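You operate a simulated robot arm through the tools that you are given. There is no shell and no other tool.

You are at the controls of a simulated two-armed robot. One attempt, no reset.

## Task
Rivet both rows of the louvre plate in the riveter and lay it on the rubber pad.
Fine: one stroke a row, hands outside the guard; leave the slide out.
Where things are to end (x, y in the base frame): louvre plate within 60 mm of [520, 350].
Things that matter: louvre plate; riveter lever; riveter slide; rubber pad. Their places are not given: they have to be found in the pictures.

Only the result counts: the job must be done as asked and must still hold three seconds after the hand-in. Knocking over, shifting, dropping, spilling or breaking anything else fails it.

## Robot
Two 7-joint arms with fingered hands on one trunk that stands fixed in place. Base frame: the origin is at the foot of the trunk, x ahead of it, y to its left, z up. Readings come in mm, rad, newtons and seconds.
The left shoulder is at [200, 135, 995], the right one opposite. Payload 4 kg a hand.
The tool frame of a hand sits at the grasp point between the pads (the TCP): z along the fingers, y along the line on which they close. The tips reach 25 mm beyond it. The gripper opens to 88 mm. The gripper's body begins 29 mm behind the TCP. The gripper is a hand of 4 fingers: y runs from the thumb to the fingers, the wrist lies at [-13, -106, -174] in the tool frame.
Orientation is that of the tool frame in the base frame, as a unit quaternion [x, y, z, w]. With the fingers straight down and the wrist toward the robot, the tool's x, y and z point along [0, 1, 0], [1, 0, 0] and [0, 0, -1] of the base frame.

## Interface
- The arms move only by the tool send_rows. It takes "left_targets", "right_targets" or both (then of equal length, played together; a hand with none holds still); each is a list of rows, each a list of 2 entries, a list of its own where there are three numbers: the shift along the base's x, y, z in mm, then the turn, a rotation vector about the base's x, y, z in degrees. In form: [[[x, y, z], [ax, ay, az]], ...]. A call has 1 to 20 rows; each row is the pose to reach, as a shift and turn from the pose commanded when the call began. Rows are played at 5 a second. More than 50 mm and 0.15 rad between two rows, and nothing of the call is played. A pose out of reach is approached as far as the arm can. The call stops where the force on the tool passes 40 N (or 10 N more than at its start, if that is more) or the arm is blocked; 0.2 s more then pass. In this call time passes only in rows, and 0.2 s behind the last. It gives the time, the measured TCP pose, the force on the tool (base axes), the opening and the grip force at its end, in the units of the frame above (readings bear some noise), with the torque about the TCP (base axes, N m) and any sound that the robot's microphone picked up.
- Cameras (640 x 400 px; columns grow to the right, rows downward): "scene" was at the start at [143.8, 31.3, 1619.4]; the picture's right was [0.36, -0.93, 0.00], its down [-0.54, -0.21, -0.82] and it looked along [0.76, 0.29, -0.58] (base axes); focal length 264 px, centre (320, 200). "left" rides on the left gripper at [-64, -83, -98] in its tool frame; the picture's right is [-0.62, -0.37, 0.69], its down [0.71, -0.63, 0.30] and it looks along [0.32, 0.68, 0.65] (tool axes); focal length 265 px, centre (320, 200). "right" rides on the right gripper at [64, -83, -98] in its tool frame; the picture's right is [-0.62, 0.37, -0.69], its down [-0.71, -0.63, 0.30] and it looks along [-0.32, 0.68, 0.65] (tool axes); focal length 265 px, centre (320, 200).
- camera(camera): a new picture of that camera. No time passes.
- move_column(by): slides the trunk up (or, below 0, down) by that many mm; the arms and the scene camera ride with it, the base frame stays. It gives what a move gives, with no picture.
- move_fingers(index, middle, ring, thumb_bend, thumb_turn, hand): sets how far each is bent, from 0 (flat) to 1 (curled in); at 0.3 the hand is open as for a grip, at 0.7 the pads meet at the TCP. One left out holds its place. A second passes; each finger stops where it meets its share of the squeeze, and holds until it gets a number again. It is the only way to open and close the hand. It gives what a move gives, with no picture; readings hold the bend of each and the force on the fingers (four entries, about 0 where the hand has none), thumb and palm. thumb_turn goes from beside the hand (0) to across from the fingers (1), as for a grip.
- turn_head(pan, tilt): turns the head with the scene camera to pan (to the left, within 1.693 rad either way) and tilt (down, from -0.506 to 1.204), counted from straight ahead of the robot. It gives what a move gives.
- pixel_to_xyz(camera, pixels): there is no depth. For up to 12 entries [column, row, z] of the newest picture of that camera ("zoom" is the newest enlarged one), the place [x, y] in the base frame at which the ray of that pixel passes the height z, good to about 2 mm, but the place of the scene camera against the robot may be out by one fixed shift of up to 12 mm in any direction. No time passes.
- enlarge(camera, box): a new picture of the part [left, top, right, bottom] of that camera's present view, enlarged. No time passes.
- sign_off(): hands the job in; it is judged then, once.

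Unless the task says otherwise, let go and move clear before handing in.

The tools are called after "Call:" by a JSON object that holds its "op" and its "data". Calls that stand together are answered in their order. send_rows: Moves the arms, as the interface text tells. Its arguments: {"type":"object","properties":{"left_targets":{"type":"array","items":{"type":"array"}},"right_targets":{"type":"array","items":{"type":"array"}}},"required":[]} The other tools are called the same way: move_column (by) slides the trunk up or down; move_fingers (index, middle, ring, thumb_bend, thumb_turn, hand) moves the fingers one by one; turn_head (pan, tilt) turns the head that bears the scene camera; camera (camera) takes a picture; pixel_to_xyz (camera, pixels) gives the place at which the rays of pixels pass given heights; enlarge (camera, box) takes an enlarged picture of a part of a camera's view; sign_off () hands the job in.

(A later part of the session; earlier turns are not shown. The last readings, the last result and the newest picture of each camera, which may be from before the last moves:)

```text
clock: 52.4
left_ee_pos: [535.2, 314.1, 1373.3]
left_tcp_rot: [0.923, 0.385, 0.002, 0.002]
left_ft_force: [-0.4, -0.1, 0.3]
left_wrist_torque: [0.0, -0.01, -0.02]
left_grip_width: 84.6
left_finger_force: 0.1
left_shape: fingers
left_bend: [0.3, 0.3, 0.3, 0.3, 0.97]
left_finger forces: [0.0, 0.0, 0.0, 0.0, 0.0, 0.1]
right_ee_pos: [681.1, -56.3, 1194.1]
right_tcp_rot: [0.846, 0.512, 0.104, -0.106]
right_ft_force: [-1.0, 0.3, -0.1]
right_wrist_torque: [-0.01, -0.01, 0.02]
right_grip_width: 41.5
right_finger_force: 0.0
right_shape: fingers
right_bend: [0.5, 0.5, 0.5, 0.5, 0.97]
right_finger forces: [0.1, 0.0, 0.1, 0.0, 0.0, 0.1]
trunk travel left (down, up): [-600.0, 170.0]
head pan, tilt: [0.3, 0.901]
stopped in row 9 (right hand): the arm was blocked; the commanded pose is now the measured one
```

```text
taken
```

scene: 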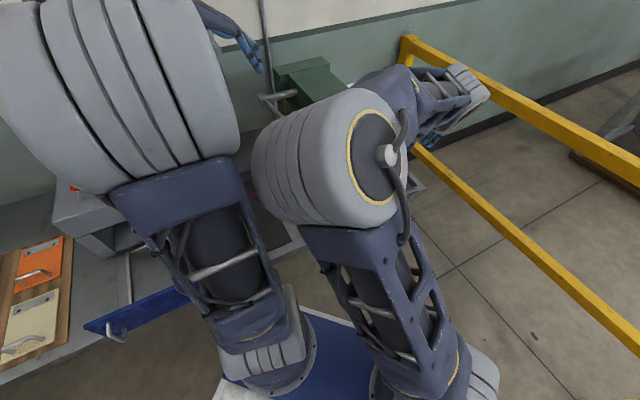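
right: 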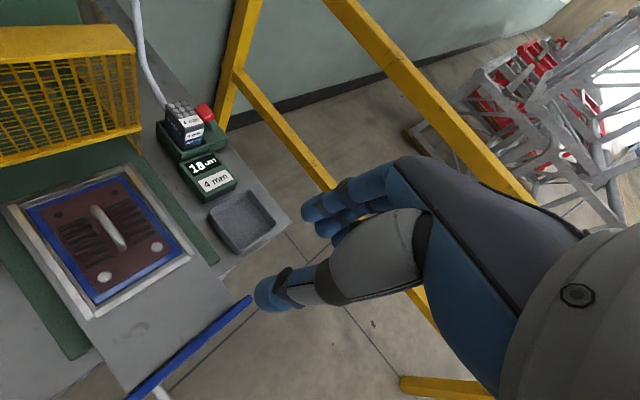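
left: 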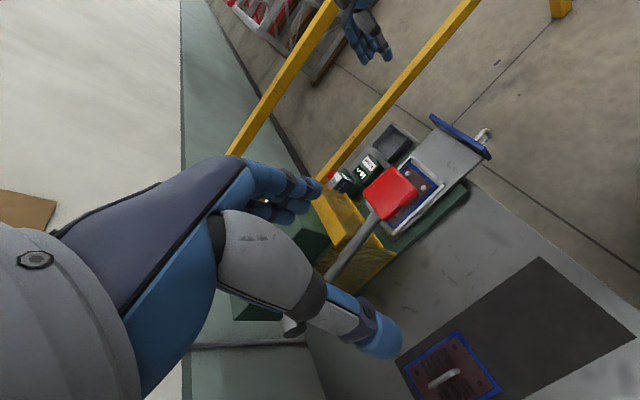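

The right arm got blocked near yaw -28° (its elbow swung toward the left arm), so that direction is out. I'll unwind it back to its natural yaw and then test the opposite side (toward +135°), which would allow left-to-right regrasping of the plate.

Call:
{"op": "send_rows", "data": {"right_targets": [[[-7, -7, -11], [-1.87, -0.79, 8]], [[-14, -13, -22], [-3.73, -1.58, 16]], [[-21, -20, -33], [-5.6, -2.37, 24]], [[-28, -26, -44], [-7.47, -3.16, 32]], [[-35, -33, -55], [-9.33, -3.94, 40]], [[-42, -39, -66], [-11.2, -4.73, 48]], [[-49, -46, -77], [-13.07, -5.52, 56]], [[-57, -52, -88], [-14.93, -6.31, 64]], [[-64, -59, -100], [-16.8, -7.1, 72]]]}}

Call:
{"op": "camera", "data": {"camera": "scene"}}

```text
clock: 54.4
left_ee_pos: [535.6, 314.1, 1374.5]
left_tcp_rot: [0.923, 0.384, 0.003, 0.001]
left_ft_force: [0.0, -0.2, 0.2]
left_wrist_torque: [-0.03, 0.0, 0.0]
left_grip_width: 84.7
left_finger_force: 0.0
left_shape: fingers
left_bend: [0.3, 0.3, 0.3, 0.3, 0.97]
left_finger forces: [0.1, 0.0, 0.0, 0.0, 0.0, 0.0]
right_ee_pos: [615.7, -116.3, 1090.9]
right_tcp_rot: [0.383, 0.924, 0.0, 0.001]
right_ft_force: [-0.7, -0.9, -0.4]
right_wrist_torque: [-0.01, 0.02, 0.0]
right_grip_width: 41.3
right_finger_force: 0.1
right_shape: fingers
right_bend: [0.5, 0.5, 0.5, 0.5, 0.97]
right_finger forces: [0.1, 0.0, 0.0, 0.0, 0.0, 0.0]
trunk travel left (down, up): [-600.0, 170.0]
head pan, tilt: [0.3, 0.901]
```

```text
taken
```

scene: 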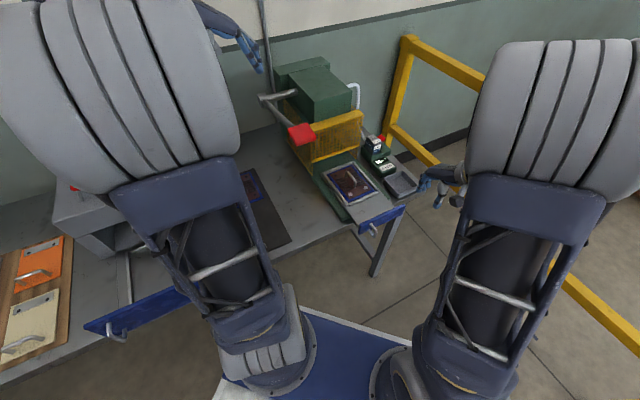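

Both arms are back to natural poses. I'll test the right hand turning toward +135° while moving toward the nest at safe height.

Call:
{"op": "send_rows", "data": {"right_targets": [[[10, 14, 5], [0, 0, 8]], [[20, 28, 10], [0, 0, 16]], [[30, 42, 15], [0, 0, 24]], [[41, 58, 20], [0, 0, 32]], [[52, 73, 24], [0, 0, 40]], [[63, 89, 28], [0, 0, 48]], [[75, 106, 30], [0, 0, 56]], [[86, 122, 30], [0, 0, 64]], [[98, 139, 30], [0, 0, 72]], [[110, 155, 30], [0, 0, 80]], [[124, 176, 30], [0, 0, 88]]]}}

Call:
{"op": "camera", "data": {"camera": "scene"}}

Call:
{"op": "camera", "data": {"camera": "right"}}

Call:
{"op": "camera", "data": {"camera": "left"}}

```text
clock: 56.8
left_ee_pos: [535.1, 313.3, 1373.3]
left_tcp_rot: [0.924, 0.384, 0.003, 0.001]
left_ft_force: [-0.2, -0.8, 0.0]
left_wrist_torque: [0.01, 0.0, 0.02]
left_grip_width: 84.7
left_finger_force: 0.0
left_shape: fingers
left_bend: [0.3, 0.3, 0.3, 0.3, 0.97]
left_finger forces: [0.1, 0.0, 0.0, 0.0, 0.0, 0.1]
right_ee_pos: [739.1, 60.6, 1120.8]
right_tcp_rot: [-0.365, 0.931, 0.0, 0.0]
right_ft_force: [-0.1, -0.5, -0.1]
right_wrist_torque: [-0.01, -0.06, 0.02]
right_grip_width: 41.3
right_finger_force: 0.0
right_shape: fingers
right_bend: [0.5, 0.5, 0.5, 0.5, 0.97]
right_finger forces: [0.0, 0.0, 0.1, 0.1, 0.1, 0.0]
trunk travel left (down, up): [-600.0, 170.0]
head pan, tilt: [0.3, 0.901]
```

```text
taken
```

scene: 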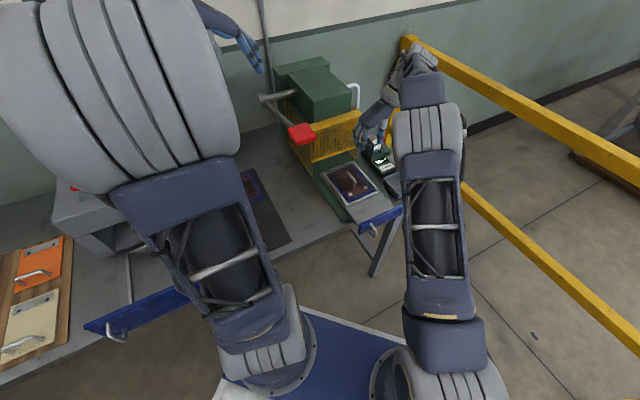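

```text
taken
```

right: 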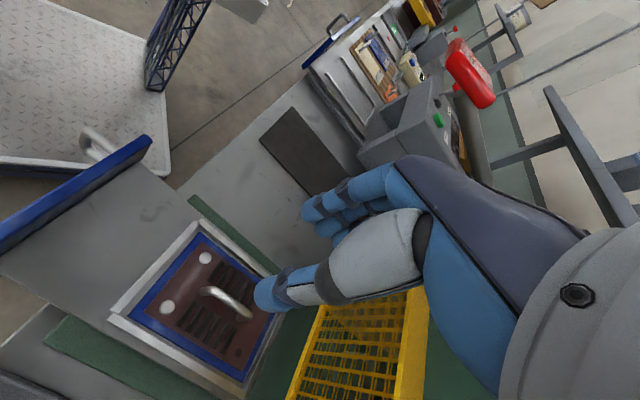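

```text
taken
```

left: 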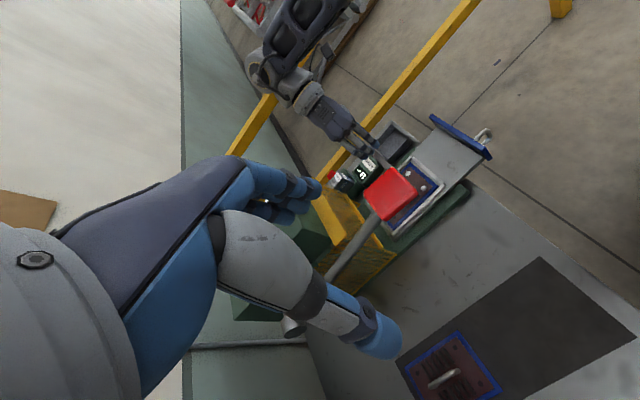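

The right hand reaches yaw ≈ +133° upright without trouble, so the right can lift the plate from the nest there, turn it to yaw 0, set it down, and the left can regrasp and finish the 180° turn. I'll zoom on the plate handle from here.

Call:
{"op": "enlarge", "data": {"camera": "right", "box": [90, 210, 310, 400]}}

Call:
{"op": "enlarge", "data": {"camera": "left", "box": [380, 130, 480, 240]}}

Call:
{"op": "enlarge", "data": {"camera": "scene", "box": [310, 150, 400, 230]}}

```text
2.11 times, centred on (200, 305) of right
```

zoom: 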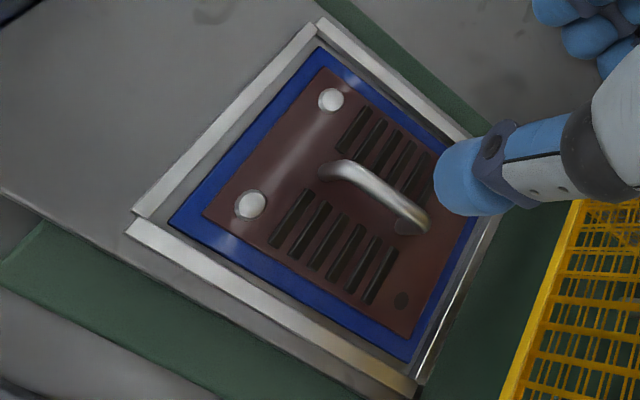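

```text
3.64 times, centred on (430, 185) of left
```

zoom: 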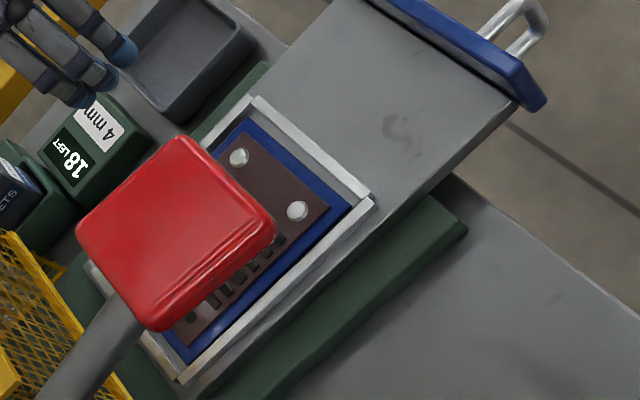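

```text
5.00 times, centred on (355, 190) of scene
```

zoom: 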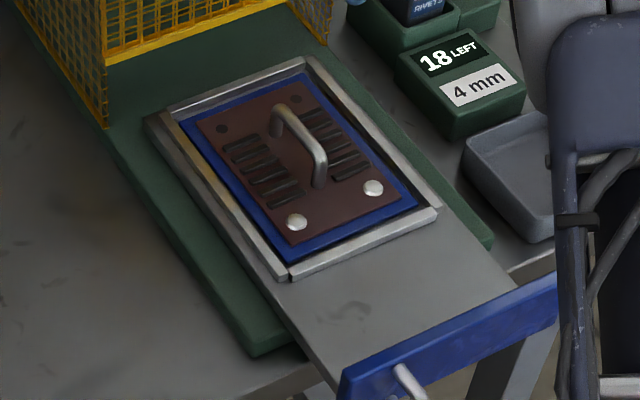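

I'll triangulate the plate handle's top bar, plus plate and nest corners, from the right and scene cameras.

Call:
{"op": "pixel_to_xyz", "data": {"camera": "right", "pixels": [[229.9, 300.3, 920], [229.9, 300.3, 950], [207.5, 288.5, 930], [247.5, 314, 930], [128.9, 316.5, 893], [200, 233, 893], [242.7, 381.3, 893], [204.7, 256.7, 893], [167, 307.3, 893], [239.5, 347.5, 893]]}}

Call:
{"op": "pixel_to_xyz", "data": {"camera": "scene", "pixels": [[351.4, 177, 920], [351.4, 177, 950], [350, 194.6, 893], [365.6, 187.6, 893], [335.6, 175.6, 893], [349, 204, 893], [374.6, 190, 893]]}}

```text
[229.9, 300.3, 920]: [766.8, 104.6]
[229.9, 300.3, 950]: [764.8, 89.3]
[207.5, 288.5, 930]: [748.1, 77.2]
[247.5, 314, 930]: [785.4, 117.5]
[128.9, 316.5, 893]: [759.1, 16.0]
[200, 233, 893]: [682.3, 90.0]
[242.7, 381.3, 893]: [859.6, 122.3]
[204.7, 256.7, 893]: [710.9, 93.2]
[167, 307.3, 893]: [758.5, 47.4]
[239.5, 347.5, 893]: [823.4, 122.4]
```

```text
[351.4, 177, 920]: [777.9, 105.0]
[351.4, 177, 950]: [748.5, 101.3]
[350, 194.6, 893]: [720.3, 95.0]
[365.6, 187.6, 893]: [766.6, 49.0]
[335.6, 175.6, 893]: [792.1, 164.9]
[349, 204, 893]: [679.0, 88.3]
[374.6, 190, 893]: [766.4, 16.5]
```

I'll cross-check the plate height with the left camera, using the two bright rivets at left pixels (408,173) and (424,188).

Call:
{"op": "pixel_to_xyz", "data": {"camera": "left", "pixels": [[408, 173.2, 885], [408, 173.2, 905], [423.7, 188, 885], [423.7, 188, 905], [444.6, 185, 895], [412, 157, 895]]}}

Call:
{"op": "pixel_to_xyz", "data": {"camera": "right", "pixels": [[204.7, 256.7, 885], [204.7, 256.7, 905], [167, 307.3, 885], [167, 307.3, 905], [155.5, 309.5, 895], [198.5, 215, 895]]}}

```text
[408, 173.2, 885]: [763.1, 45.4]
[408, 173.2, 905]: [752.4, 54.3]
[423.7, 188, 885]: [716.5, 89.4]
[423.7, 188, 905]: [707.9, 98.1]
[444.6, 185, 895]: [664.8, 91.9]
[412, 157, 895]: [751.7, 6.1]
```

```text
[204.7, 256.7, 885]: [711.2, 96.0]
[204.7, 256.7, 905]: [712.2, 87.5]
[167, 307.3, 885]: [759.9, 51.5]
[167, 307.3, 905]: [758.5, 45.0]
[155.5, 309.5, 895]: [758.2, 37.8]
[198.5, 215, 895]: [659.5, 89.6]
```

The plate surface is at z ≈ 893, the handle's bar top at ≈ 923, centred near (767, 103) and about 55 mm long along the slide. I'll bring the right hand over it at yaw 135°.

Call:
{"op": "send_rows", "data": {"right_targets": [[[7, 11, -30], [0, 0, 0.5]], [[14, 21, -60], [0, 0, 1]], [[21, 32, -90], [0, 0, 1.6]], [[27.5, 42.6, -121], [0, 0, 2.2]]]}}

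Call:
{"op": "camera", "data": {"camera": "right"}}

Call:
{"op": "camera", "data": {"camera": "left"}}

Call:
{"op": "enlarge", "data": {"camera": "scene", "box": [290, 40, 470, 230]}}

```text
clock: 57.8
left_ee_pos: [534.8, 314.2, 1374.0]
left_tcp_rot: [0.924, 0.383, 0.004, 0.002]
left_ft_force: [-0.7, 0.6, 0.3]
left_wrist_torque: [0.0, -0.01, 0.0]
left_grip_width: 84.6
left_finger_force: 0.1
left_shape: fingers
left_bend: [0.3, 0.3, 0.3, 0.3, 0.97]
left_finger forces: [0.0, 0.0, 0.0, 0.0, 0.1, 0.0]
right_ee_pos: [769.3, 101.9, 1000.5]
right_tcp_rot: [-0.383, 0.924, 0.0, 0.0]
right_ft_force: [0.0, -0.7, -0.4]
right_wrist_torque: [-0.04, -0.02, 0.0]
right_grip_width: 41.4
right_finger_force: 0.0
right_shape: fingers
right_bend: [0.5, 0.5, 0.5, 0.5, 0.97]
right_finger forces: [0.1, 0.0, 0.1, 0.0, 0.0, 0.0]
trunk travel left (down, up): [-600.0, 170.0]
head pan, tilt: [0.3, 0.901]
```

```text
taken
```

right: 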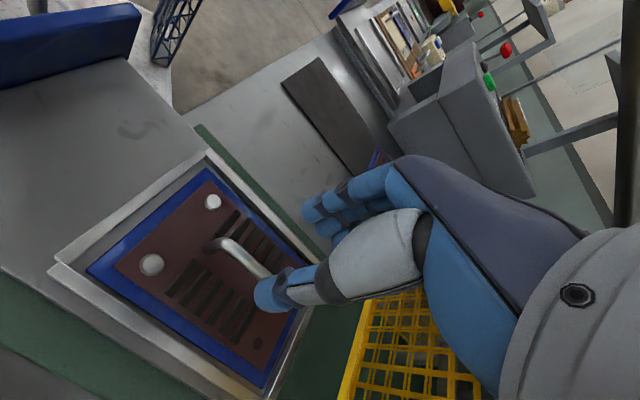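

```text
taken
```

left: 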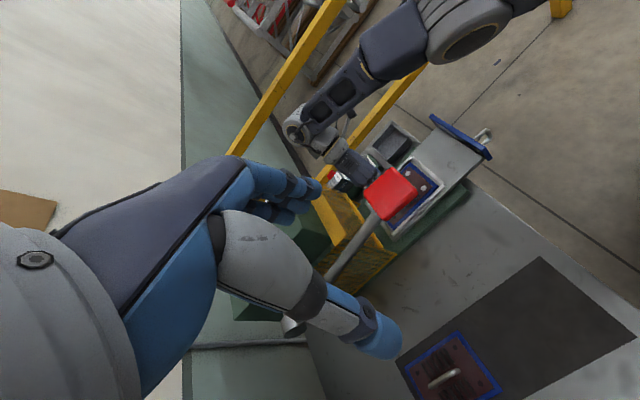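

```text
2.11 times, centred on (380, 135) of scene
```

zoom: 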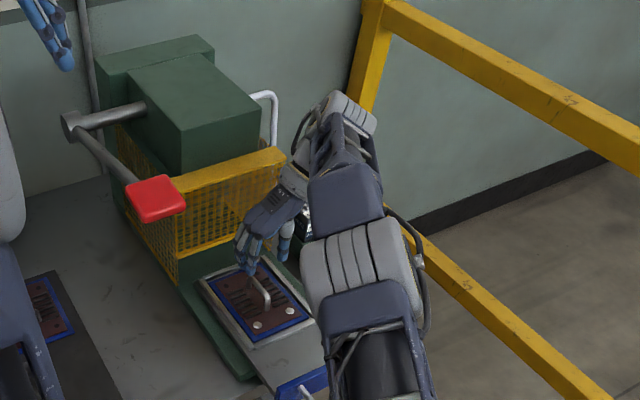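

The right hand is above the handle. I'll double-check the handle's line from this closer view.

Call:
{"op": "enlarge", "data": {"camera": "right", "box": [120, 170, 320, 350]}}

Call:
{"op": "pixel_to_xyz", "data": {"camera": "right", "pixels": [[226, 242, 921], [262, 273, 921], [213, 202, 893], [152, 265, 893], [258, 343, 893]]}}

```text
2.22 times, centred on (220, 260) of right
```

zoom: 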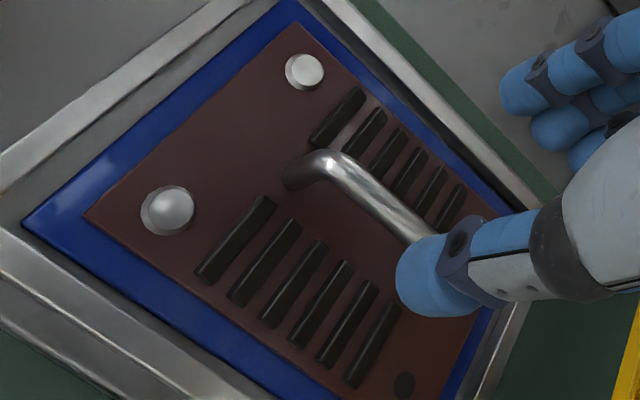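

```text
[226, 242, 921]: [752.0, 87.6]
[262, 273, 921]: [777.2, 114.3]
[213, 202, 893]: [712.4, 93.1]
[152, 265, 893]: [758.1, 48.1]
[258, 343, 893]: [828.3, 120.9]
```

The handle line is confirmed at v ≈ -469 (points (752,88) to (777,114)). I'll descend with a 2.6 mm sideways correction.

Call:
{"op": "send_rows", "data": {"right_targets": [[[-1.8, 1.8, -25], [0, 0, 0]], [[-1.8, 1.8, -50], [0, 0, 0]], [[-1.8, 1.8, -66], [0, 0, 0]], [[-1.8, 1.8, -77], [0, 0, 0]]]}}

Call:
{"op": "camera", "data": {"camera": "right"}}

Call:
{"op": "enlarge", "data": {"camera": "scene", "box": [310, 130, 410, 230]}}

```text
clock: 58.8
left_ee_pos: [535.5, 315.2, 1374.5]
left_tcp_rot: [0.923, 0.384, 0.004, 0.001]
left_ft_force: [0.5, -0.5, 0.9]
left_wrist_torque: [-0.01, 0.02, -0.02]
left_grip_width: 84.9
left_finger_force: 0.0
left_shape: fingers
left_bend: [0.3, 0.3, 0.3, 0.3, 0.97]
left_finger forces: [0.1, 0.0, 0.1, 0.0, 0.0, 0.0]
right_ee_pos: [766.8, 103.7, 924.3]
right_tcp_rot: [-0.383, 0.924, 0.001, 0.0]
right_ft_force: [1.0, 0.2, 0.1]
right_wrist_torque: [0.01, 0.0, -0.03]
right_grip_width: 41.1
right_finger_force: 0.0
right_shape: fingers
right_bend: [0.5, 0.5, 0.5, 0.5, 0.97]
right_finger forces: [0.0, 0.0, 0.1, 0.0, 0.0, 0.0]
trunk travel left (down, up): [-600.0, 170.0]
head pan, tilt: [0.3, 0.901]
```

```text
taken
```

right: 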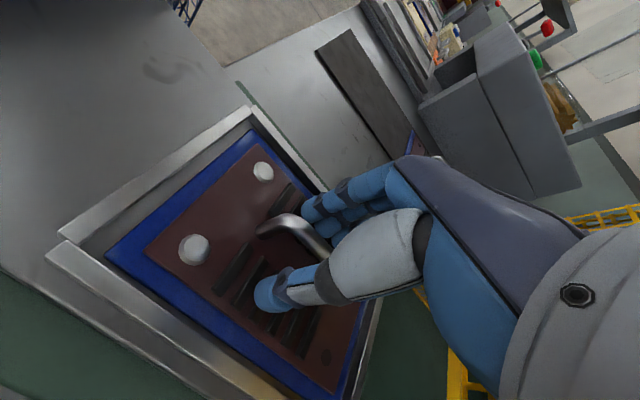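

```text
4.00 times, centred on (360, 180) of scene
```

zoom: 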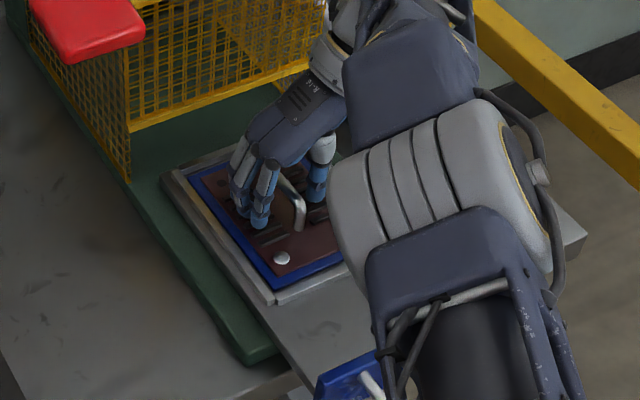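

The handle bar is between thumb and fingers. I'll close the right hand on it.

Call:
{"op": "move_fingers", "data": {"hand": "right", "index": 0.75, "middle": 0.75, "ring": 0.75, "thumb_bend": 0.75}}

Call:
{"op": "camera", "data": {"camera": "right"}}

```text
clock: 59.8
left_ee_pos: [536.5, 312.5, 1374.5]
left_tcp_rot: [0.923, 0.384, 0.003, 0.001]
left_ft_force: [-0.7, 0.3, 0.3]
left_wrist_torque: [0.01, 0.01, 0.01]
left_grip_width: 84.6
left_finger_force: 0.0
left_shape: fingers
left_bend: [0.3, 0.3, 0.3, 0.3, 0.97]
left_finger forces: [0.1, 0.1, 0.1, 0.0, 0.0, 0.0]
right_ee_pos: [765.5, 104.3, 924.3]
right_tcp_rot: [-0.383, 0.924, 0.0, -0.001]
right_ft_force: [-0.1, -0.3, -4.8]
right_wrist_torque: [-0.02, 0.03, 0.02]
right_grip_width: 0.1
right_finger_force: 2.3
right_shape: fingers
right_bend: [0.74, 0.75, 0.74, 0.72, 0.97]
right_finger forces: [0.0, 1.2, 3.0, 0.1, 0.1, 0.0]
trunk travel left (down, up): [-600.0, 170.0]
head pan, tilt: [0.3, 0.901]
```

```text
taken
```

right: 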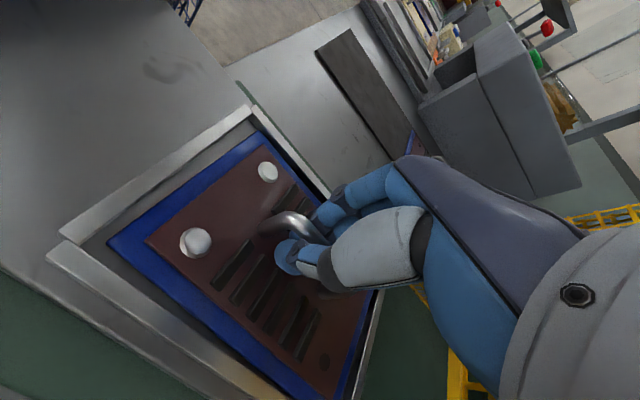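

The fingers met each other (width 0.1 mm) with a small downward pull on the hand, so they seem to have closed under the bar instead of pinching it. I'll zoom to see.

Call:
{"op": "enlarge", "data": {"camera": "right", "box": [230, 180, 350, 300]}}

Call:
{"op": "enlarge", "data": {"camera": "scene", "box": [325, 150, 385, 210]}}

```text
3.33 times, centred on (290, 240) of right
```

zoom: 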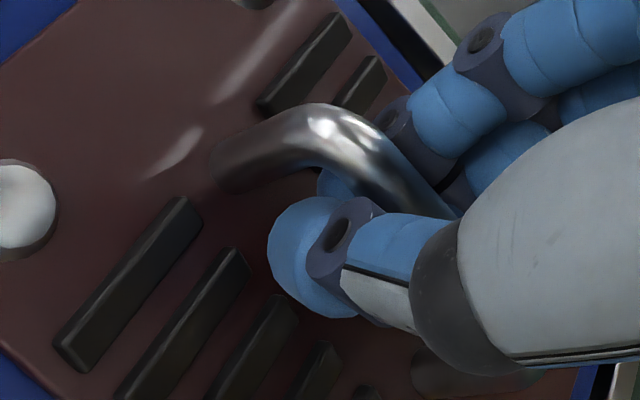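

```text
6.67 times, centred on (355, 180) of scene
```

zoom: 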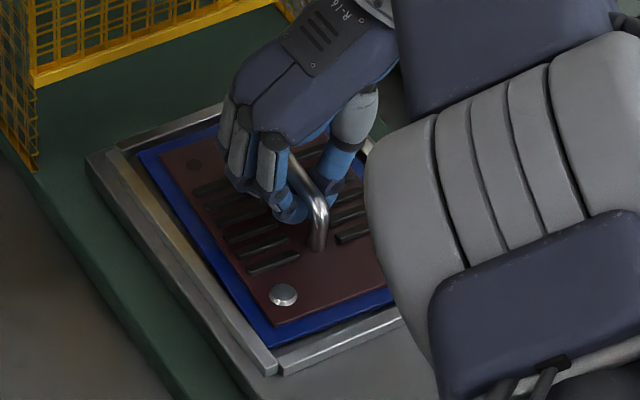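

The bar is caged above the fingertips; a pinch would be firmer. I'll open, raise about 12 mm, and close again.

Call:
{"op": "move_fingers", "data": {"hand": "right", "index": 0.5, "middle": 0.5, "ring": 0.5, "thumb_bend": 0.5}}

Call:
{"op": "send_rows", "data": {"right_targets": [[[0, 0, 6], [0, 0, 0]], [[0, 0, 12], [0, 0, 0]]]}}

Call:
{"op": "move_fingers", "data": {"hand": "right", "index": 0.75, "middle": 0.75, "ring": 0.75, "thumb_bend": 0.75}}

Call:
{"op": "enlarge", "data": {"camera": "right", "box": [200, 150, 350, 300]}}

```text
clock: 60.8
left_ee_pos: [536.1, 313.9, 1375.1]
left_tcp_rot: [0.923, 0.384, 0.003, 0.001]
left_ft_force: [0.6, -0.5, 0.0]
left_wrist_torque: [0.01, 0.01, 0.02]
left_grip_width: 84.5
left_finger_force: 0.0
left_shape: fingers
left_bend: [0.3, 0.3, 0.3, 0.3, 0.97]
left_finger forces: [0.0, 0.0, 0.1, 0.0, 0.0, 0.1]
right_ee_pos: [766.4, 102.7, 924.3]
right_tcp_rot: [-0.383, 0.924, 0.0, 0.001]
right_ft_force: [0.4, -1.0, -0.3]
right_wrist_torque: [0.01, -0.02, -0.01]
right_grip_width: 41.3
right_finger_force: 0.0
right_shape: fingers
right_bend: [0.5, 0.5, 0.5, 0.5, 0.97]
right_finger forces: [0.0, 0.0, 0.1, 0.1, 0.1, 0.0]
trunk travel left (down, up): [-600.0, 170.0]
head pan, tilt: [0.3, 0.901]
```

```text
clock: 61.4
left_ee_pos: [534.6, 314.1, 1373.7]
left_tcp_rot: [0.923, 0.384, 0.004, 0.002]
left_ft_force: [0.1, 0.1, 0.4]
left_wrist_torque: [-0.03, 0.01, -0.02]
left_grip_width: 84.8
left_finger_force: 0.0
left_shape: fingers
left_bend: [0.3, 0.3, 0.3, 0.3, 0.97]
left_finger forces: [0.0, 0.0, 0.0, 0.0, 0.0, 0.0]
right_ee_pos: [767.0, 104.6, 937.1]
right_tcp_rot: [-0.382, 0.924, 0.0, 0.0]
right_ft_force: [0.9, -0.9, 0.4]
right_wrist_torque: [-0.05, -0.01, -0.02]
right_grip_width: 41.0
right_finger_force: 0.0
right_shape: fingers
right_bend: [0.5, 0.5, 0.5, 0.5, 0.97]
right_finger forces: [0.0, 0.1, 0.0, 0.0, 0.1, 0.0]
trunk travel left (down, up): [-600.0, 170.0]
head pan, tilt: [0.3, 0.901]
```

```text
clock: 62.4
left_ee_pos: [535.5, 313.2, 1374.5]
left_tcp_rot: [0.923, 0.384, 0.003, 0.001]
left_ft_force: [-0.3, 0.8, 0.1]
left_wrist_torque: [0.0, -0.03, 0.0]
left_grip_width: 84.6
left_finger_force: 0.1
left_shape: fingers
left_bend: [0.3, 0.3, 0.3, 0.3, 0.97]
left_finger forces: [0.1, 0.1, 0.0, 0.0, 0.1, 0.0]
right_ee_pos: [766.9, 105.3, 936.6]
right_tcp_rot: [-0.382, 0.924, 0.0, 0.0]
right_ft_force: [-1.9, 1.6, -2.0]
right_wrist_torque: [-0.01, 0.08, 0.17]
right_grip_width: 0.0
right_finger_force: 10.8
right_shape: fingers
right_bend: [0.74, 0.74, 0.74, 0.67, 0.97]
right_finger forces: [4.8, 3.9, 4.9, 0.0, 8.2, 0.0]
trunk travel left (down, up): [-600.0, 170.0]
head pan, tilt: [0.3, 0.901]
```

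```text
2.67 times, centred on (275, 225) of right
```

zoom: 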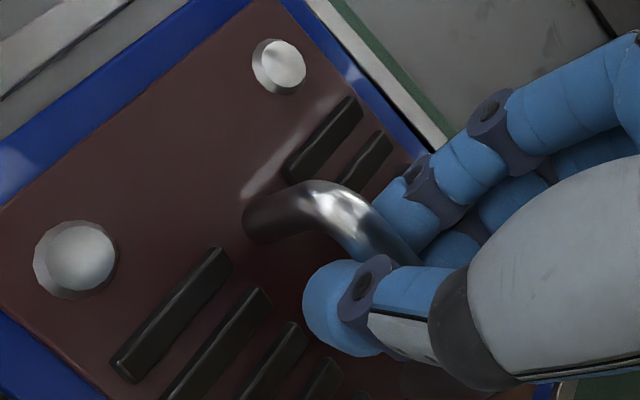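

Now there is a real pinch: fingers 4–5 N each and thumb 8 N. I'll squeeze a bit more and lift slightly to test.

Call:
{"op": "move_fingers", "data": {"hand": "right", "index": 0.85, "middle": 0.85, "ring": 0.85, "thumb_bend": 0.8}}

Call:
{"op": "send_rows", "data": {"right_targets": [[[0, 0, 10], [0, 0, 0]], [[0, 0, 20], [0, 0, 0]], [[0, 0, 30], [0, 0, 0]]]}}

Call:
{"op": "camera", "data": {"camera": "right"}}

Call:
{"op": "enlarge", "data": {"camera": "scene", "box": [310, 130, 410, 230]}}

```text
clock: 63.4
left_ee_pos: [535.9, 312.2, 1374.6]
left_tcp_rot: [0.923, 0.384, 0.004, 0.001]
left_ft_force: [0.4, -0.3, -0.3]
left_wrist_torque: [-0.01, -0.01, 0.02]
left_grip_width: 84.3
left_finger_force: 0.1
left_shape: fingers
left_bend: [0.3, 0.3, 0.3, 0.3, 0.97]
left_finger forces: [0.1, 0.1, 0.0, 0.0, 0.0, 0.0]
right_ee_pos: [767.5, 104.6, 935.8]
right_tcp_rot: [-0.383, 0.924, -0.001, 0.0]
right_ft_force: [-0.3, 1.6, -1.8]
right_wrist_torque: [-0.1, 0.12, 0.32]
right_grip_width: 2.6
right_finger_force: 23.1
right_shape: fingers
right_bend: [0.83, 0.83, 0.83, 0.72, 0.96]
right_finger forces: [10.4, 7.5, 9.4, 0.1, 19.2, 0.0]
trunk travel left (down, up): [-600.0, 170.0]
head pan, tilt: [0.3, 0.901]
```

```text
clock: 64.2
left_ee_pos: [535.7, 314.4, 1372.9]
left_tcp_rot: [0.924, 0.383, 0.003, 0.001]
left_ft_force: [0.3, 0.4, 0.8]
left_wrist_torque: [0.01, -0.01, -0.03]
left_grip_width: 84.5
left_finger_force: 0.0
left_shape: fingers
left_bend: [0.3, 0.3, 0.3, 0.3, 0.97]
left_finger forces: [0.1, 0.1, 0.0, 0.1, 0.0, 0.0]
right_ee_pos: [766.1, 104.7, 967.6]
right_tcp_rot: [-0.383, 0.924, 0.0, 0.0]
right_ft_force: [-0.2, -0.7, -4.5]
right_wrist_torque: [-0.01, 0.02, 0.0]
right_grip_width: 0.9
right_finger_force: 18.8
right_shape: fingers
right_bend: [0.83, 0.83, 0.85, 0.74, 0.93]
right_finger forces: [13.7, 5.3, 0.0, 0.0, 18.6, 0.0]
trunk travel left (down, up): [-600.0, 170.0]
head pan, tilt: [0.3, 0.901]
```

```text
taken
```

right: 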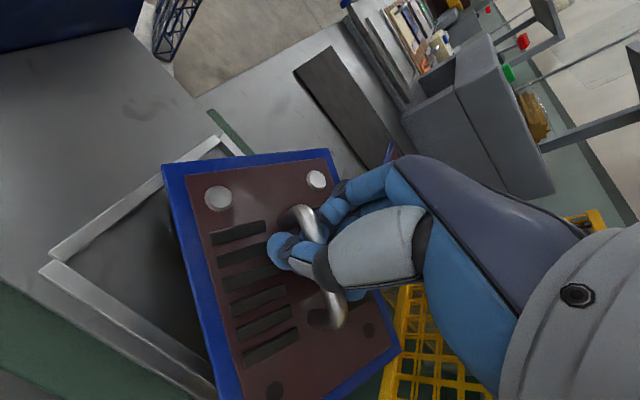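

```text
4.00 times, centred on (360, 180) of scene
```

zoom: 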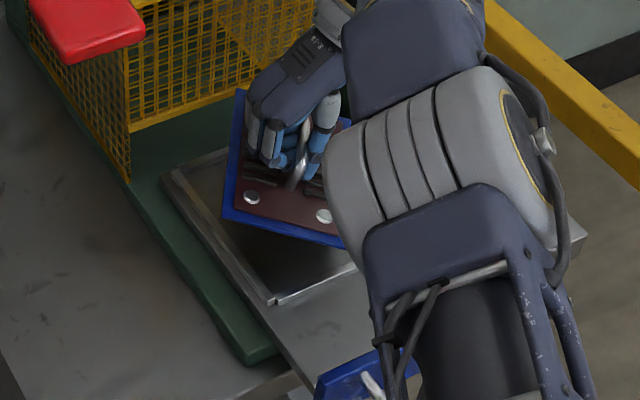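

The plate lifted but twisted about 30–35° in the hand, in the same sense as the turn I need. I'll look closely at how it is held before carrying it.

Call:
{"op": "enlarge", "data": {"camera": "right", "box": [160, 130, 420, 400]}}

Call:
{"op": "enlarge", "data": {"camera": "scene", "box": [330, 140, 390, 200]}}

Call:
{"op": "camera", "data": {"camera": "left"}}

```text
1.48 times, centred on (290, 265) of right
```

zoom: 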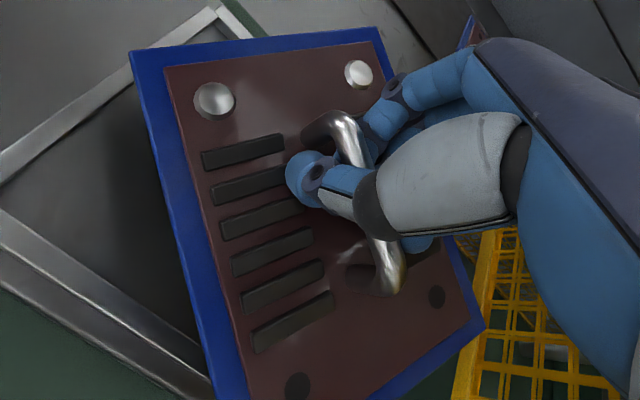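

```text
6.67 times, centred on (360, 170) of scene
```

zoom: 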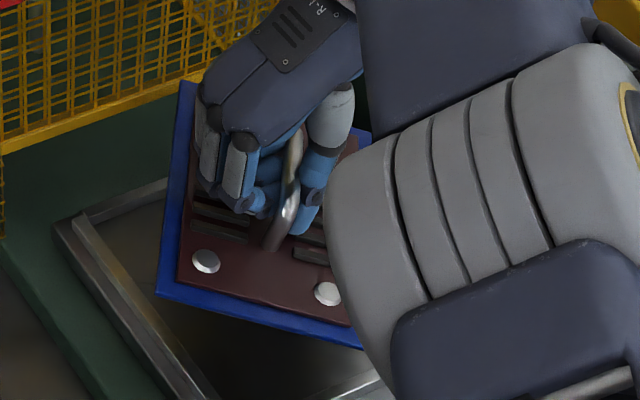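

```text
taken
```

left: 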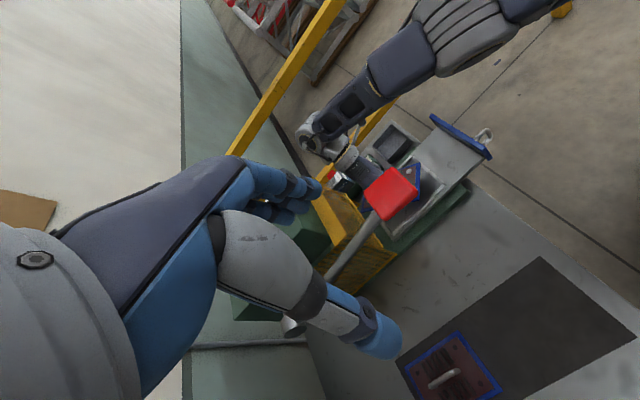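

The bar is caged between thumb and fingers, plate level, and nothing else touched. The slip helps: turning the right hand to about +33° will bring the plate near the middle of the needed half turn. I'll move away from the guard first, then carry it at low height to the free bench area left of the slide while rotating.

Call:
{"op": "send_rows", "data": {"right_targets": [[[-14, -14, 8], [0, 0, 0]], [[-28, -28, 20], [0, 0, 0]], [[-42, -42, 32], [0, 0, 0]], [[-51, -31, 32], [0, 0, -7.5]], [[-60, -21, 32], [0, 0, -15]], [[-69, -10, 32], [0, 0, -22.5]], [[-77, 0, 32], [0, 0, -30]], [[-86, 11, 32], [0, 0, -37.5]], [[-95, 22, 32], [0, 0, -45]]]}}

Call:
{"op": "camera", "data": {"camera": "right"}}

Call:
{"op": "camera", "data": {"camera": "scene"}}

Call:
{"op": "camera", "data": {"camera": "left"}}

```text
clock: 66.2
left_ee_pos: [536.5, 313.3, 1374.3]
left_tcp_rot: [0.923, 0.384, 0.003, 0.002]
left_ft_force: [-0.1, 0.0, -0.6]
left_wrist_torque: [-0.01, -0.02, 0.04]
left_grip_width: 84.9
left_finger_force: 0.1
left_shape: fingers
left_bend: [0.3, 0.3, 0.3, 0.3, 0.97]
left_finger forces: [0.1, 0.0, 0.0, 0.0, 0.1, 0.1]
right_ee_pos: [670.5, 129.4, 1000.4]
right_tcp_rot: [0.001, 1.0, 0.0, 0.0]
right_ft_force: [0.2, 0.0, -5.0]
right_wrist_torque: [0.06, 0.03, 0.02]
right_grip_width: 1.0
right_finger_force: 19.7
right_shape: fingers
right_bend: [0.83, 0.83, 0.85, 0.74, 0.93]
right_finger forces: [13.9, 5.5, 0.0, 0.0, 19.5, 0.0]
trunk travel left (down, up): [-600.0, 170.0]
head pan, tilt: [0.3, 0.901]
```

```text
taken
```

right: 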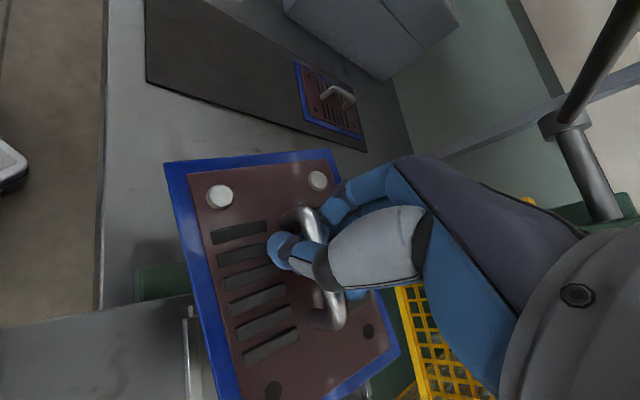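

```text
taken
```

scene: 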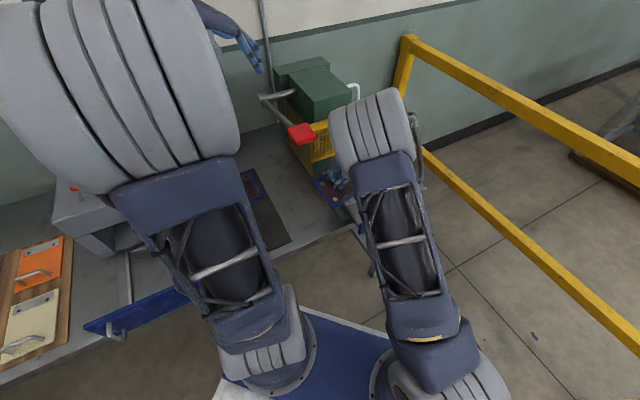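

```text
taken
```

left: 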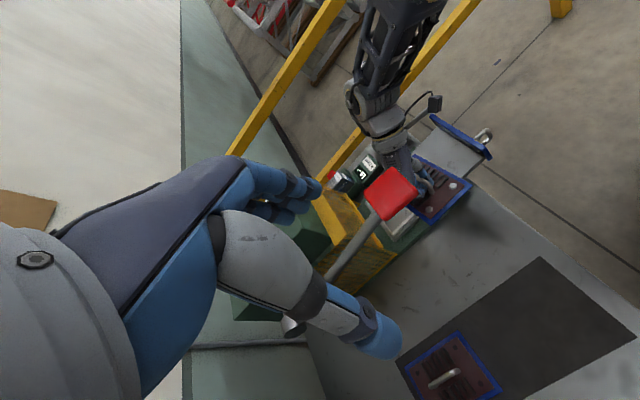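

The plate is steady in the hand, at hand yaw 90°. I'll measure the plate's present orientation from the rivet and hole pixels.

Call:
{"op": "pixel_to_xyz", "data": {"camera": "right", "pixels": [[219, 196, 957], [318, 180, 957], [272, 390, 957], [369, 332, 957], [165, 163, 950], [332, 150, 950], [400, 353, 950], [303, 213, 990], [335, 322, 990]]}}

Call:
{"op": "pixel_to_xyz", "data": {"camera": "left", "pixels": [[475, 190, 850], [470, 187, 872], [385, 238, 872], [572, 230, 850]]}}

Call:
{"op": "enlarge", "data": {"camera": "left", "box": [360, 100, 560, 280]}}

```text
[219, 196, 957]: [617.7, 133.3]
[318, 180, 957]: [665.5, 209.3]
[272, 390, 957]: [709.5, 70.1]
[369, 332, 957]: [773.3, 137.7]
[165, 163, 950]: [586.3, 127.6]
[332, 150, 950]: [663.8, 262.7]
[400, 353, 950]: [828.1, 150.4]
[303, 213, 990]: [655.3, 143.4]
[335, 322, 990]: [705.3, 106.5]
```

```text
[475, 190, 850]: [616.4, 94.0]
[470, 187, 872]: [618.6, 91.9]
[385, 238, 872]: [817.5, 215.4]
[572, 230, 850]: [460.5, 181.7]
```

```text
2.22 times, centred on (460, 190) of left
```

zoom: 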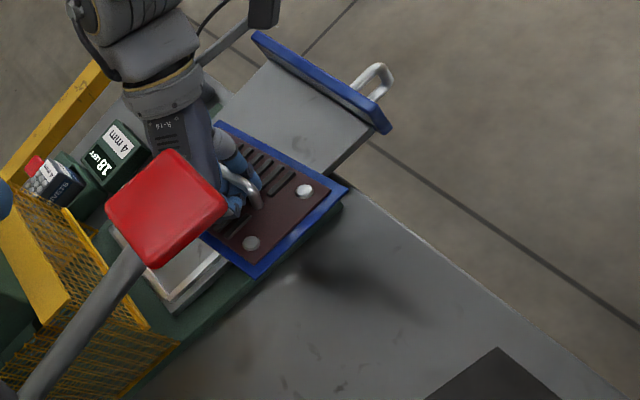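

The apparent hole spacing suggests the plate hangs tilted about its handle. I'll triangulate the two rivets with the left camera to know its true height and tilt.

Call:
{"op": "pixel_to_xyz", "data": {"camera": "left", "pixels": [[452.8, 186, 950], [452.8, 186, 1000], [428.9, 209.4, 950], [428.9, 209.4, 1000], [474.3, 184.6, 950], [430.7, 223.8, 950]]}}

Call:
{"op": "pixel_to_xyz", "data": {"camera": "right", "pixels": [[219, 196, 950], [219, 196, 1000], [318, 180, 950], [318, 180, 1000]]}}

Call:
{"op": "enlarge", "data": {"camera": "scene", "box": [290, 130, 390, 230]}}

```text
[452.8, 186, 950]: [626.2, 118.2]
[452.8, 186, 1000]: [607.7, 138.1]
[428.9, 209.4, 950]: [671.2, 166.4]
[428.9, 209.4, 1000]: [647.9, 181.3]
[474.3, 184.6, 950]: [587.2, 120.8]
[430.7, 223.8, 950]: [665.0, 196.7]
```

```text
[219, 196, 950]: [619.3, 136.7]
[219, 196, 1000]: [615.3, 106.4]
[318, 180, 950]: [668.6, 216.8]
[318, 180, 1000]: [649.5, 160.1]
```

```text
4.00 times, centred on (340, 180) of scene
```

zoom: 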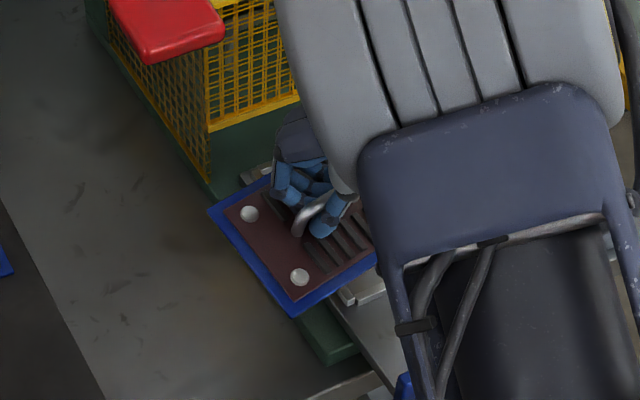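

Rivet positions (619,126,968) and (655,177,985) show the plate hangs tilted about 15° with a heading of about -35°. I'll continue rotating to about -90° heading above the free bench area near (612,200).

Call:
{"op": "send_rows", "data": {"right_targets": [[[-7, 9, 0], [0, 0, -7]], [[-15, 18, 0], [0, 0, -14]], [[-22, 27, 0], [0, 0, -21]], [[-30, 36, 0], [0, 0, -28]], [[-37, 45, 0], [0, 0, -35]], [[-44, 54, 0], [0, 0, -42]], [[-52, 62, 0], [0, 0, -49]], [[-58, 70, 0], [0, 0, -55]], [[-58, 70, -30], [0, 0, -55]], [[-58, 70, -60], [0, 0, -55]]]}}

Call:
{"op": "camera", "data": {"camera": "left"}}

Call:
{"op": "camera", "data": {"camera": "scene"}}

Call:
{"op": "camera", "data": {"camera": "right"}}

```text
clock: 68.4
left_ee_pos: [536.1, 314.0, 1374.7]
left_tcp_rot: [0.924, 0.383, 0.004, 0.001]
left_ft_force: [0.3, 0.2, 0.4]
left_wrist_torque: [0.01, -0.01, -0.03]
left_grip_width: 84.5
left_finger_force: 0.1
left_shape: fingers
left_bend: [0.3, 0.3, 0.3, 0.3, 0.97]
left_finger forces: [0.0, 0.0, 0.0, 0.0, 0.0, 0.1]
right_ee_pos: [614.6, 198.2, 938.5]
right_tcp_rot: [0.461, 0.887, 0.0, 0.0]
right_ft_force: [-0.5, 0.9, -4.0]
right_wrist_torque: [0.05, -0.02, 0.0]
right_grip_width: 0.7
right_finger_force: 19.5
right_shape: fingers
right_bend: [0.83, 0.83, 0.85, 0.74, 0.93]
right_finger forces: [14.0, 5.5, 0.0, 0.1, 19.7, 0.1]
trunk travel left (down, up): [-600.0, 170.0]
head pan, tilt: [0.3, 0.901]
```

```text
taken
```

left: 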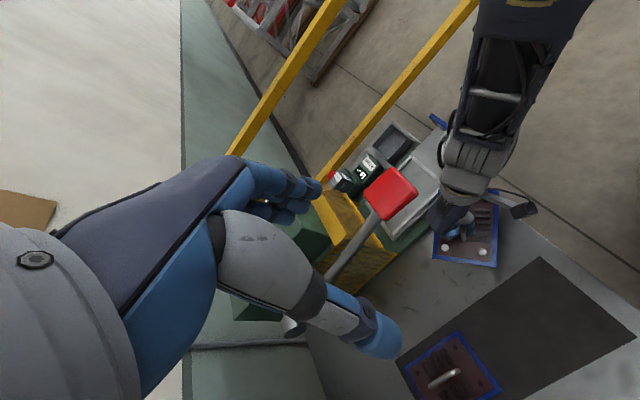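

```text
taken
```

scene: 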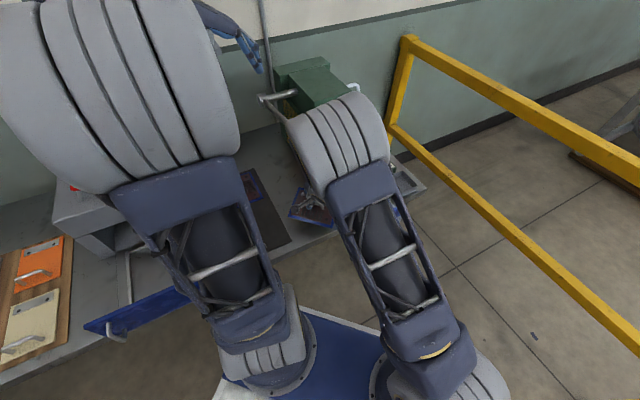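

```text
taken
```

right: 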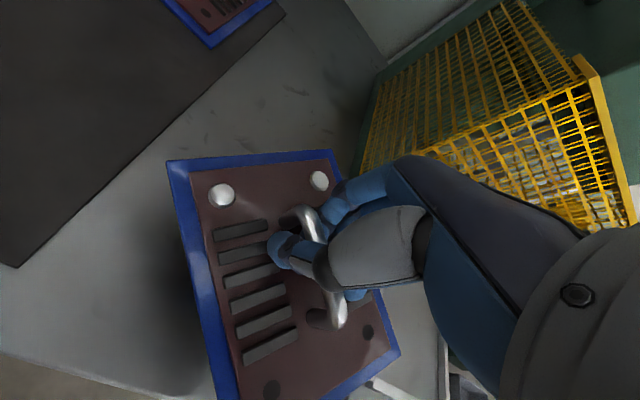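

The plate now hovers over the free bench area. I'll zoom in to check its footprint against the green base, lever and bench edge.

Call:
{"op": "enlarge", "data": {"camera": "left", "box": [380, 130, 580, 310]}}

Call:
{"op": "enlarge", "data": {"camera": "scene", "box": [240, 130, 380, 270]}}

Call:
{"op": "pixel_to_xyz", "data": {"camera": "right", "pixels": [[221, 196, 907], [320, 181, 924], [166, 162, 905], [332, 150, 925], [400, 355, 920]]}}

```text
2.22 times, centred on (480, 220) of left
```

zoom: 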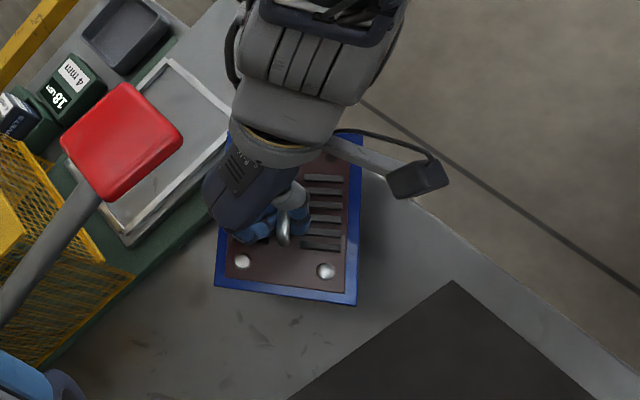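

```text
2.86 times, centred on (310, 200) of scene
```

zoom: 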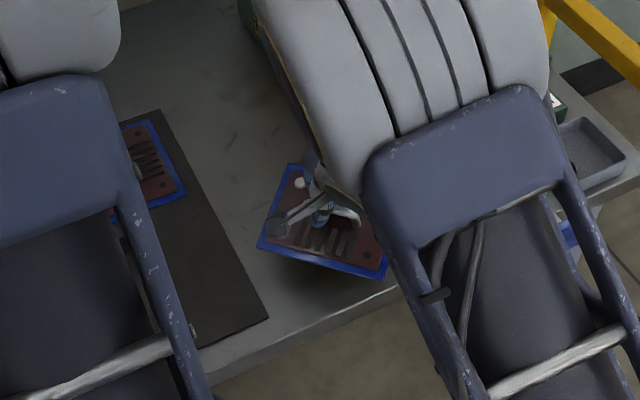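

```text
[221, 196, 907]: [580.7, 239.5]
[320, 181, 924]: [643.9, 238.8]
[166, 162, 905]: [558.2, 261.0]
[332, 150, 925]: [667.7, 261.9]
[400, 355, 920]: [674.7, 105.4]
```

The plate's far-right corner would land on the green base, so I'll shift about 50 mm left before lowering, then lower gently until it rests on the bench.

Call:
{"op": "send_rows", "data": {"right_targets": [[[-7, 16, 0], [0, 0, 0]], [[-14, 33, 0], [0, 0, 0]], [[-21, 49, 0], [0, 0, 0]], [[-21, 49, -12], [0, 0, 0]], [[-21, 49, -24], [0, 0, 0]], [[-21, 49, -34], [0, 0, 0]]]}}

Call:
{"op": "enlarge", "data": {"camera": "left", "box": [380, 130, 580, 310]}}

Call:
{"op": "camera", "data": {"camera": "right"}}

Call:
{"op": "enlarge", "data": {"camera": "scene", "box": [240, 130, 380, 270]}}

```text
clock: 69.8
left_ee_pos: [534.1, 313.4, 1374.1]
left_tcp_rot: [0.923, 0.384, 0.004, 0.002]
left_ft_force: [-0.9, 0.0, 0.4]
left_wrist_torque: [-0.02, 0.01, 0.02]
left_grip_width: 84.7
left_finger_force: 0.1
left_shape: fingers
left_bend: [0.3, 0.3, 0.3, 0.3, 0.97]
left_finger forces: [0.1, 0.0, 0.0, 0.0, 0.0, 0.0]
right_ee_pos: [591.9, 246.4, 905.4]
right_tcp_rot: [0.462, 0.887, 0.0, 0.001]
right_ft_force: [-0.5, -0.3, -4.7]
right_wrist_torque: [0.04, -0.01, -0.01]
right_grip_width: 0.9
right_finger_force: 19.5
right_shape: fingers
right_bend: [0.83, 0.83, 0.85, 0.74, 0.93]
right_finger forces: [14.0, 5.5, 0.0, 0.0, 19.7, 0.1]
trunk travel left (down, up): [-600.0, 170.0]
head pan, tilt: [0.3, 0.901]
```

```text
2.22 times, centred on (480, 220) of left
```

zoom: 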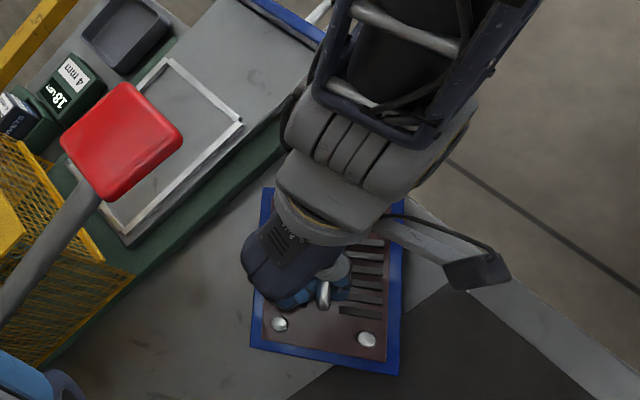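

```text
taken
```

right: 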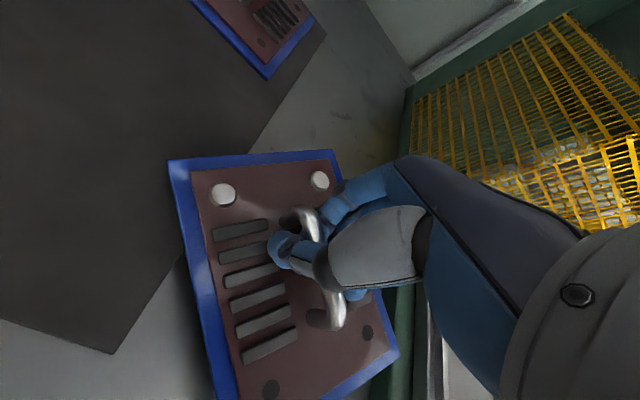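

```text
2.86 times, centred on (310, 200) of scene
```

zoom: 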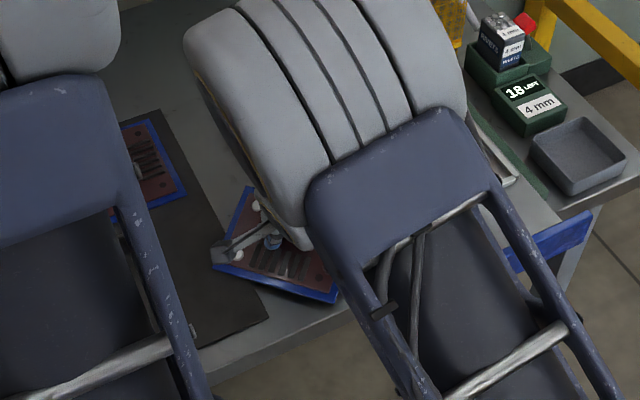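

The plate clears the green base by about 20 mm. I'll lower in small steps until it rests.

Call:
{"op": "send_rows", "data": {"right_targets": [[[0, 0, -5], [0, 0, 0]], [[0, 0, -10], [0, 0, 0]], [[0, 0, -14], [0, 0, 0]], [[0, 0, -18], [0, 0, 0]], [[0, 0, -22], [0, 0, 0]]]}}

Call:
{"op": "camera", "data": {"camera": "right"}}

```text
clock: 71.0
left_ee_pos: [534.4, 313.5, 1375.1]
left_tcp_rot: [0.923, 0.384, 0.003, 0.0]
left_ft_force: [0.5, 0.2, 0.5]
left_wrist_torque: [0.01, 0.0, 0.03]
left_grip_width: 84.5
left_finger_force: 0.0
left_shape: fingers
left_bend: [0.3, 0.3, 0.3, 0.3, 0.97]
left_finger forces: [0.1, 0.0, 0.2, 0.1, 0.0, 0.0]
right_ee_pos: [591.7, 247.2, 883.5]
right_tcp_rot: [0.461, 0.888, -0.001, 0.0]
right_ft_force: [-1.2, -2.8, 0.4]
right_wrist_torque: [0.11, 0.08, 0.14]
right_grip_width: 0.0
right_finger_force: 23.6
right_shape: fingers
right_bend: [0.83, 0.83, 0.85, 0.77, 0.92]
right_finger forces: [14.3, 6.7, 0.0, 0.0, 25.9, 0.1]
trunk travel left (down, up): [-600.0, 170.0]
head pan, tilt: [0.3, 0.901]
```

```text
taken
```

right: 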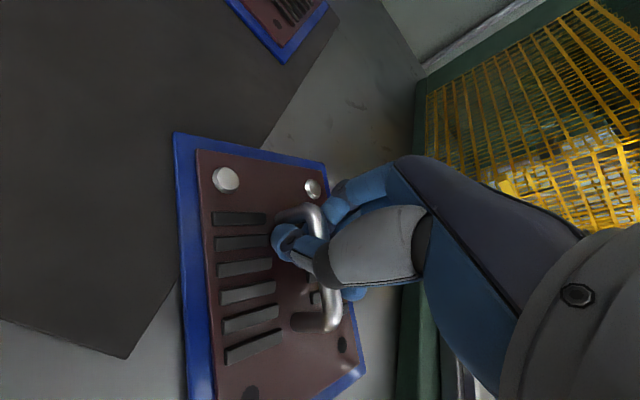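

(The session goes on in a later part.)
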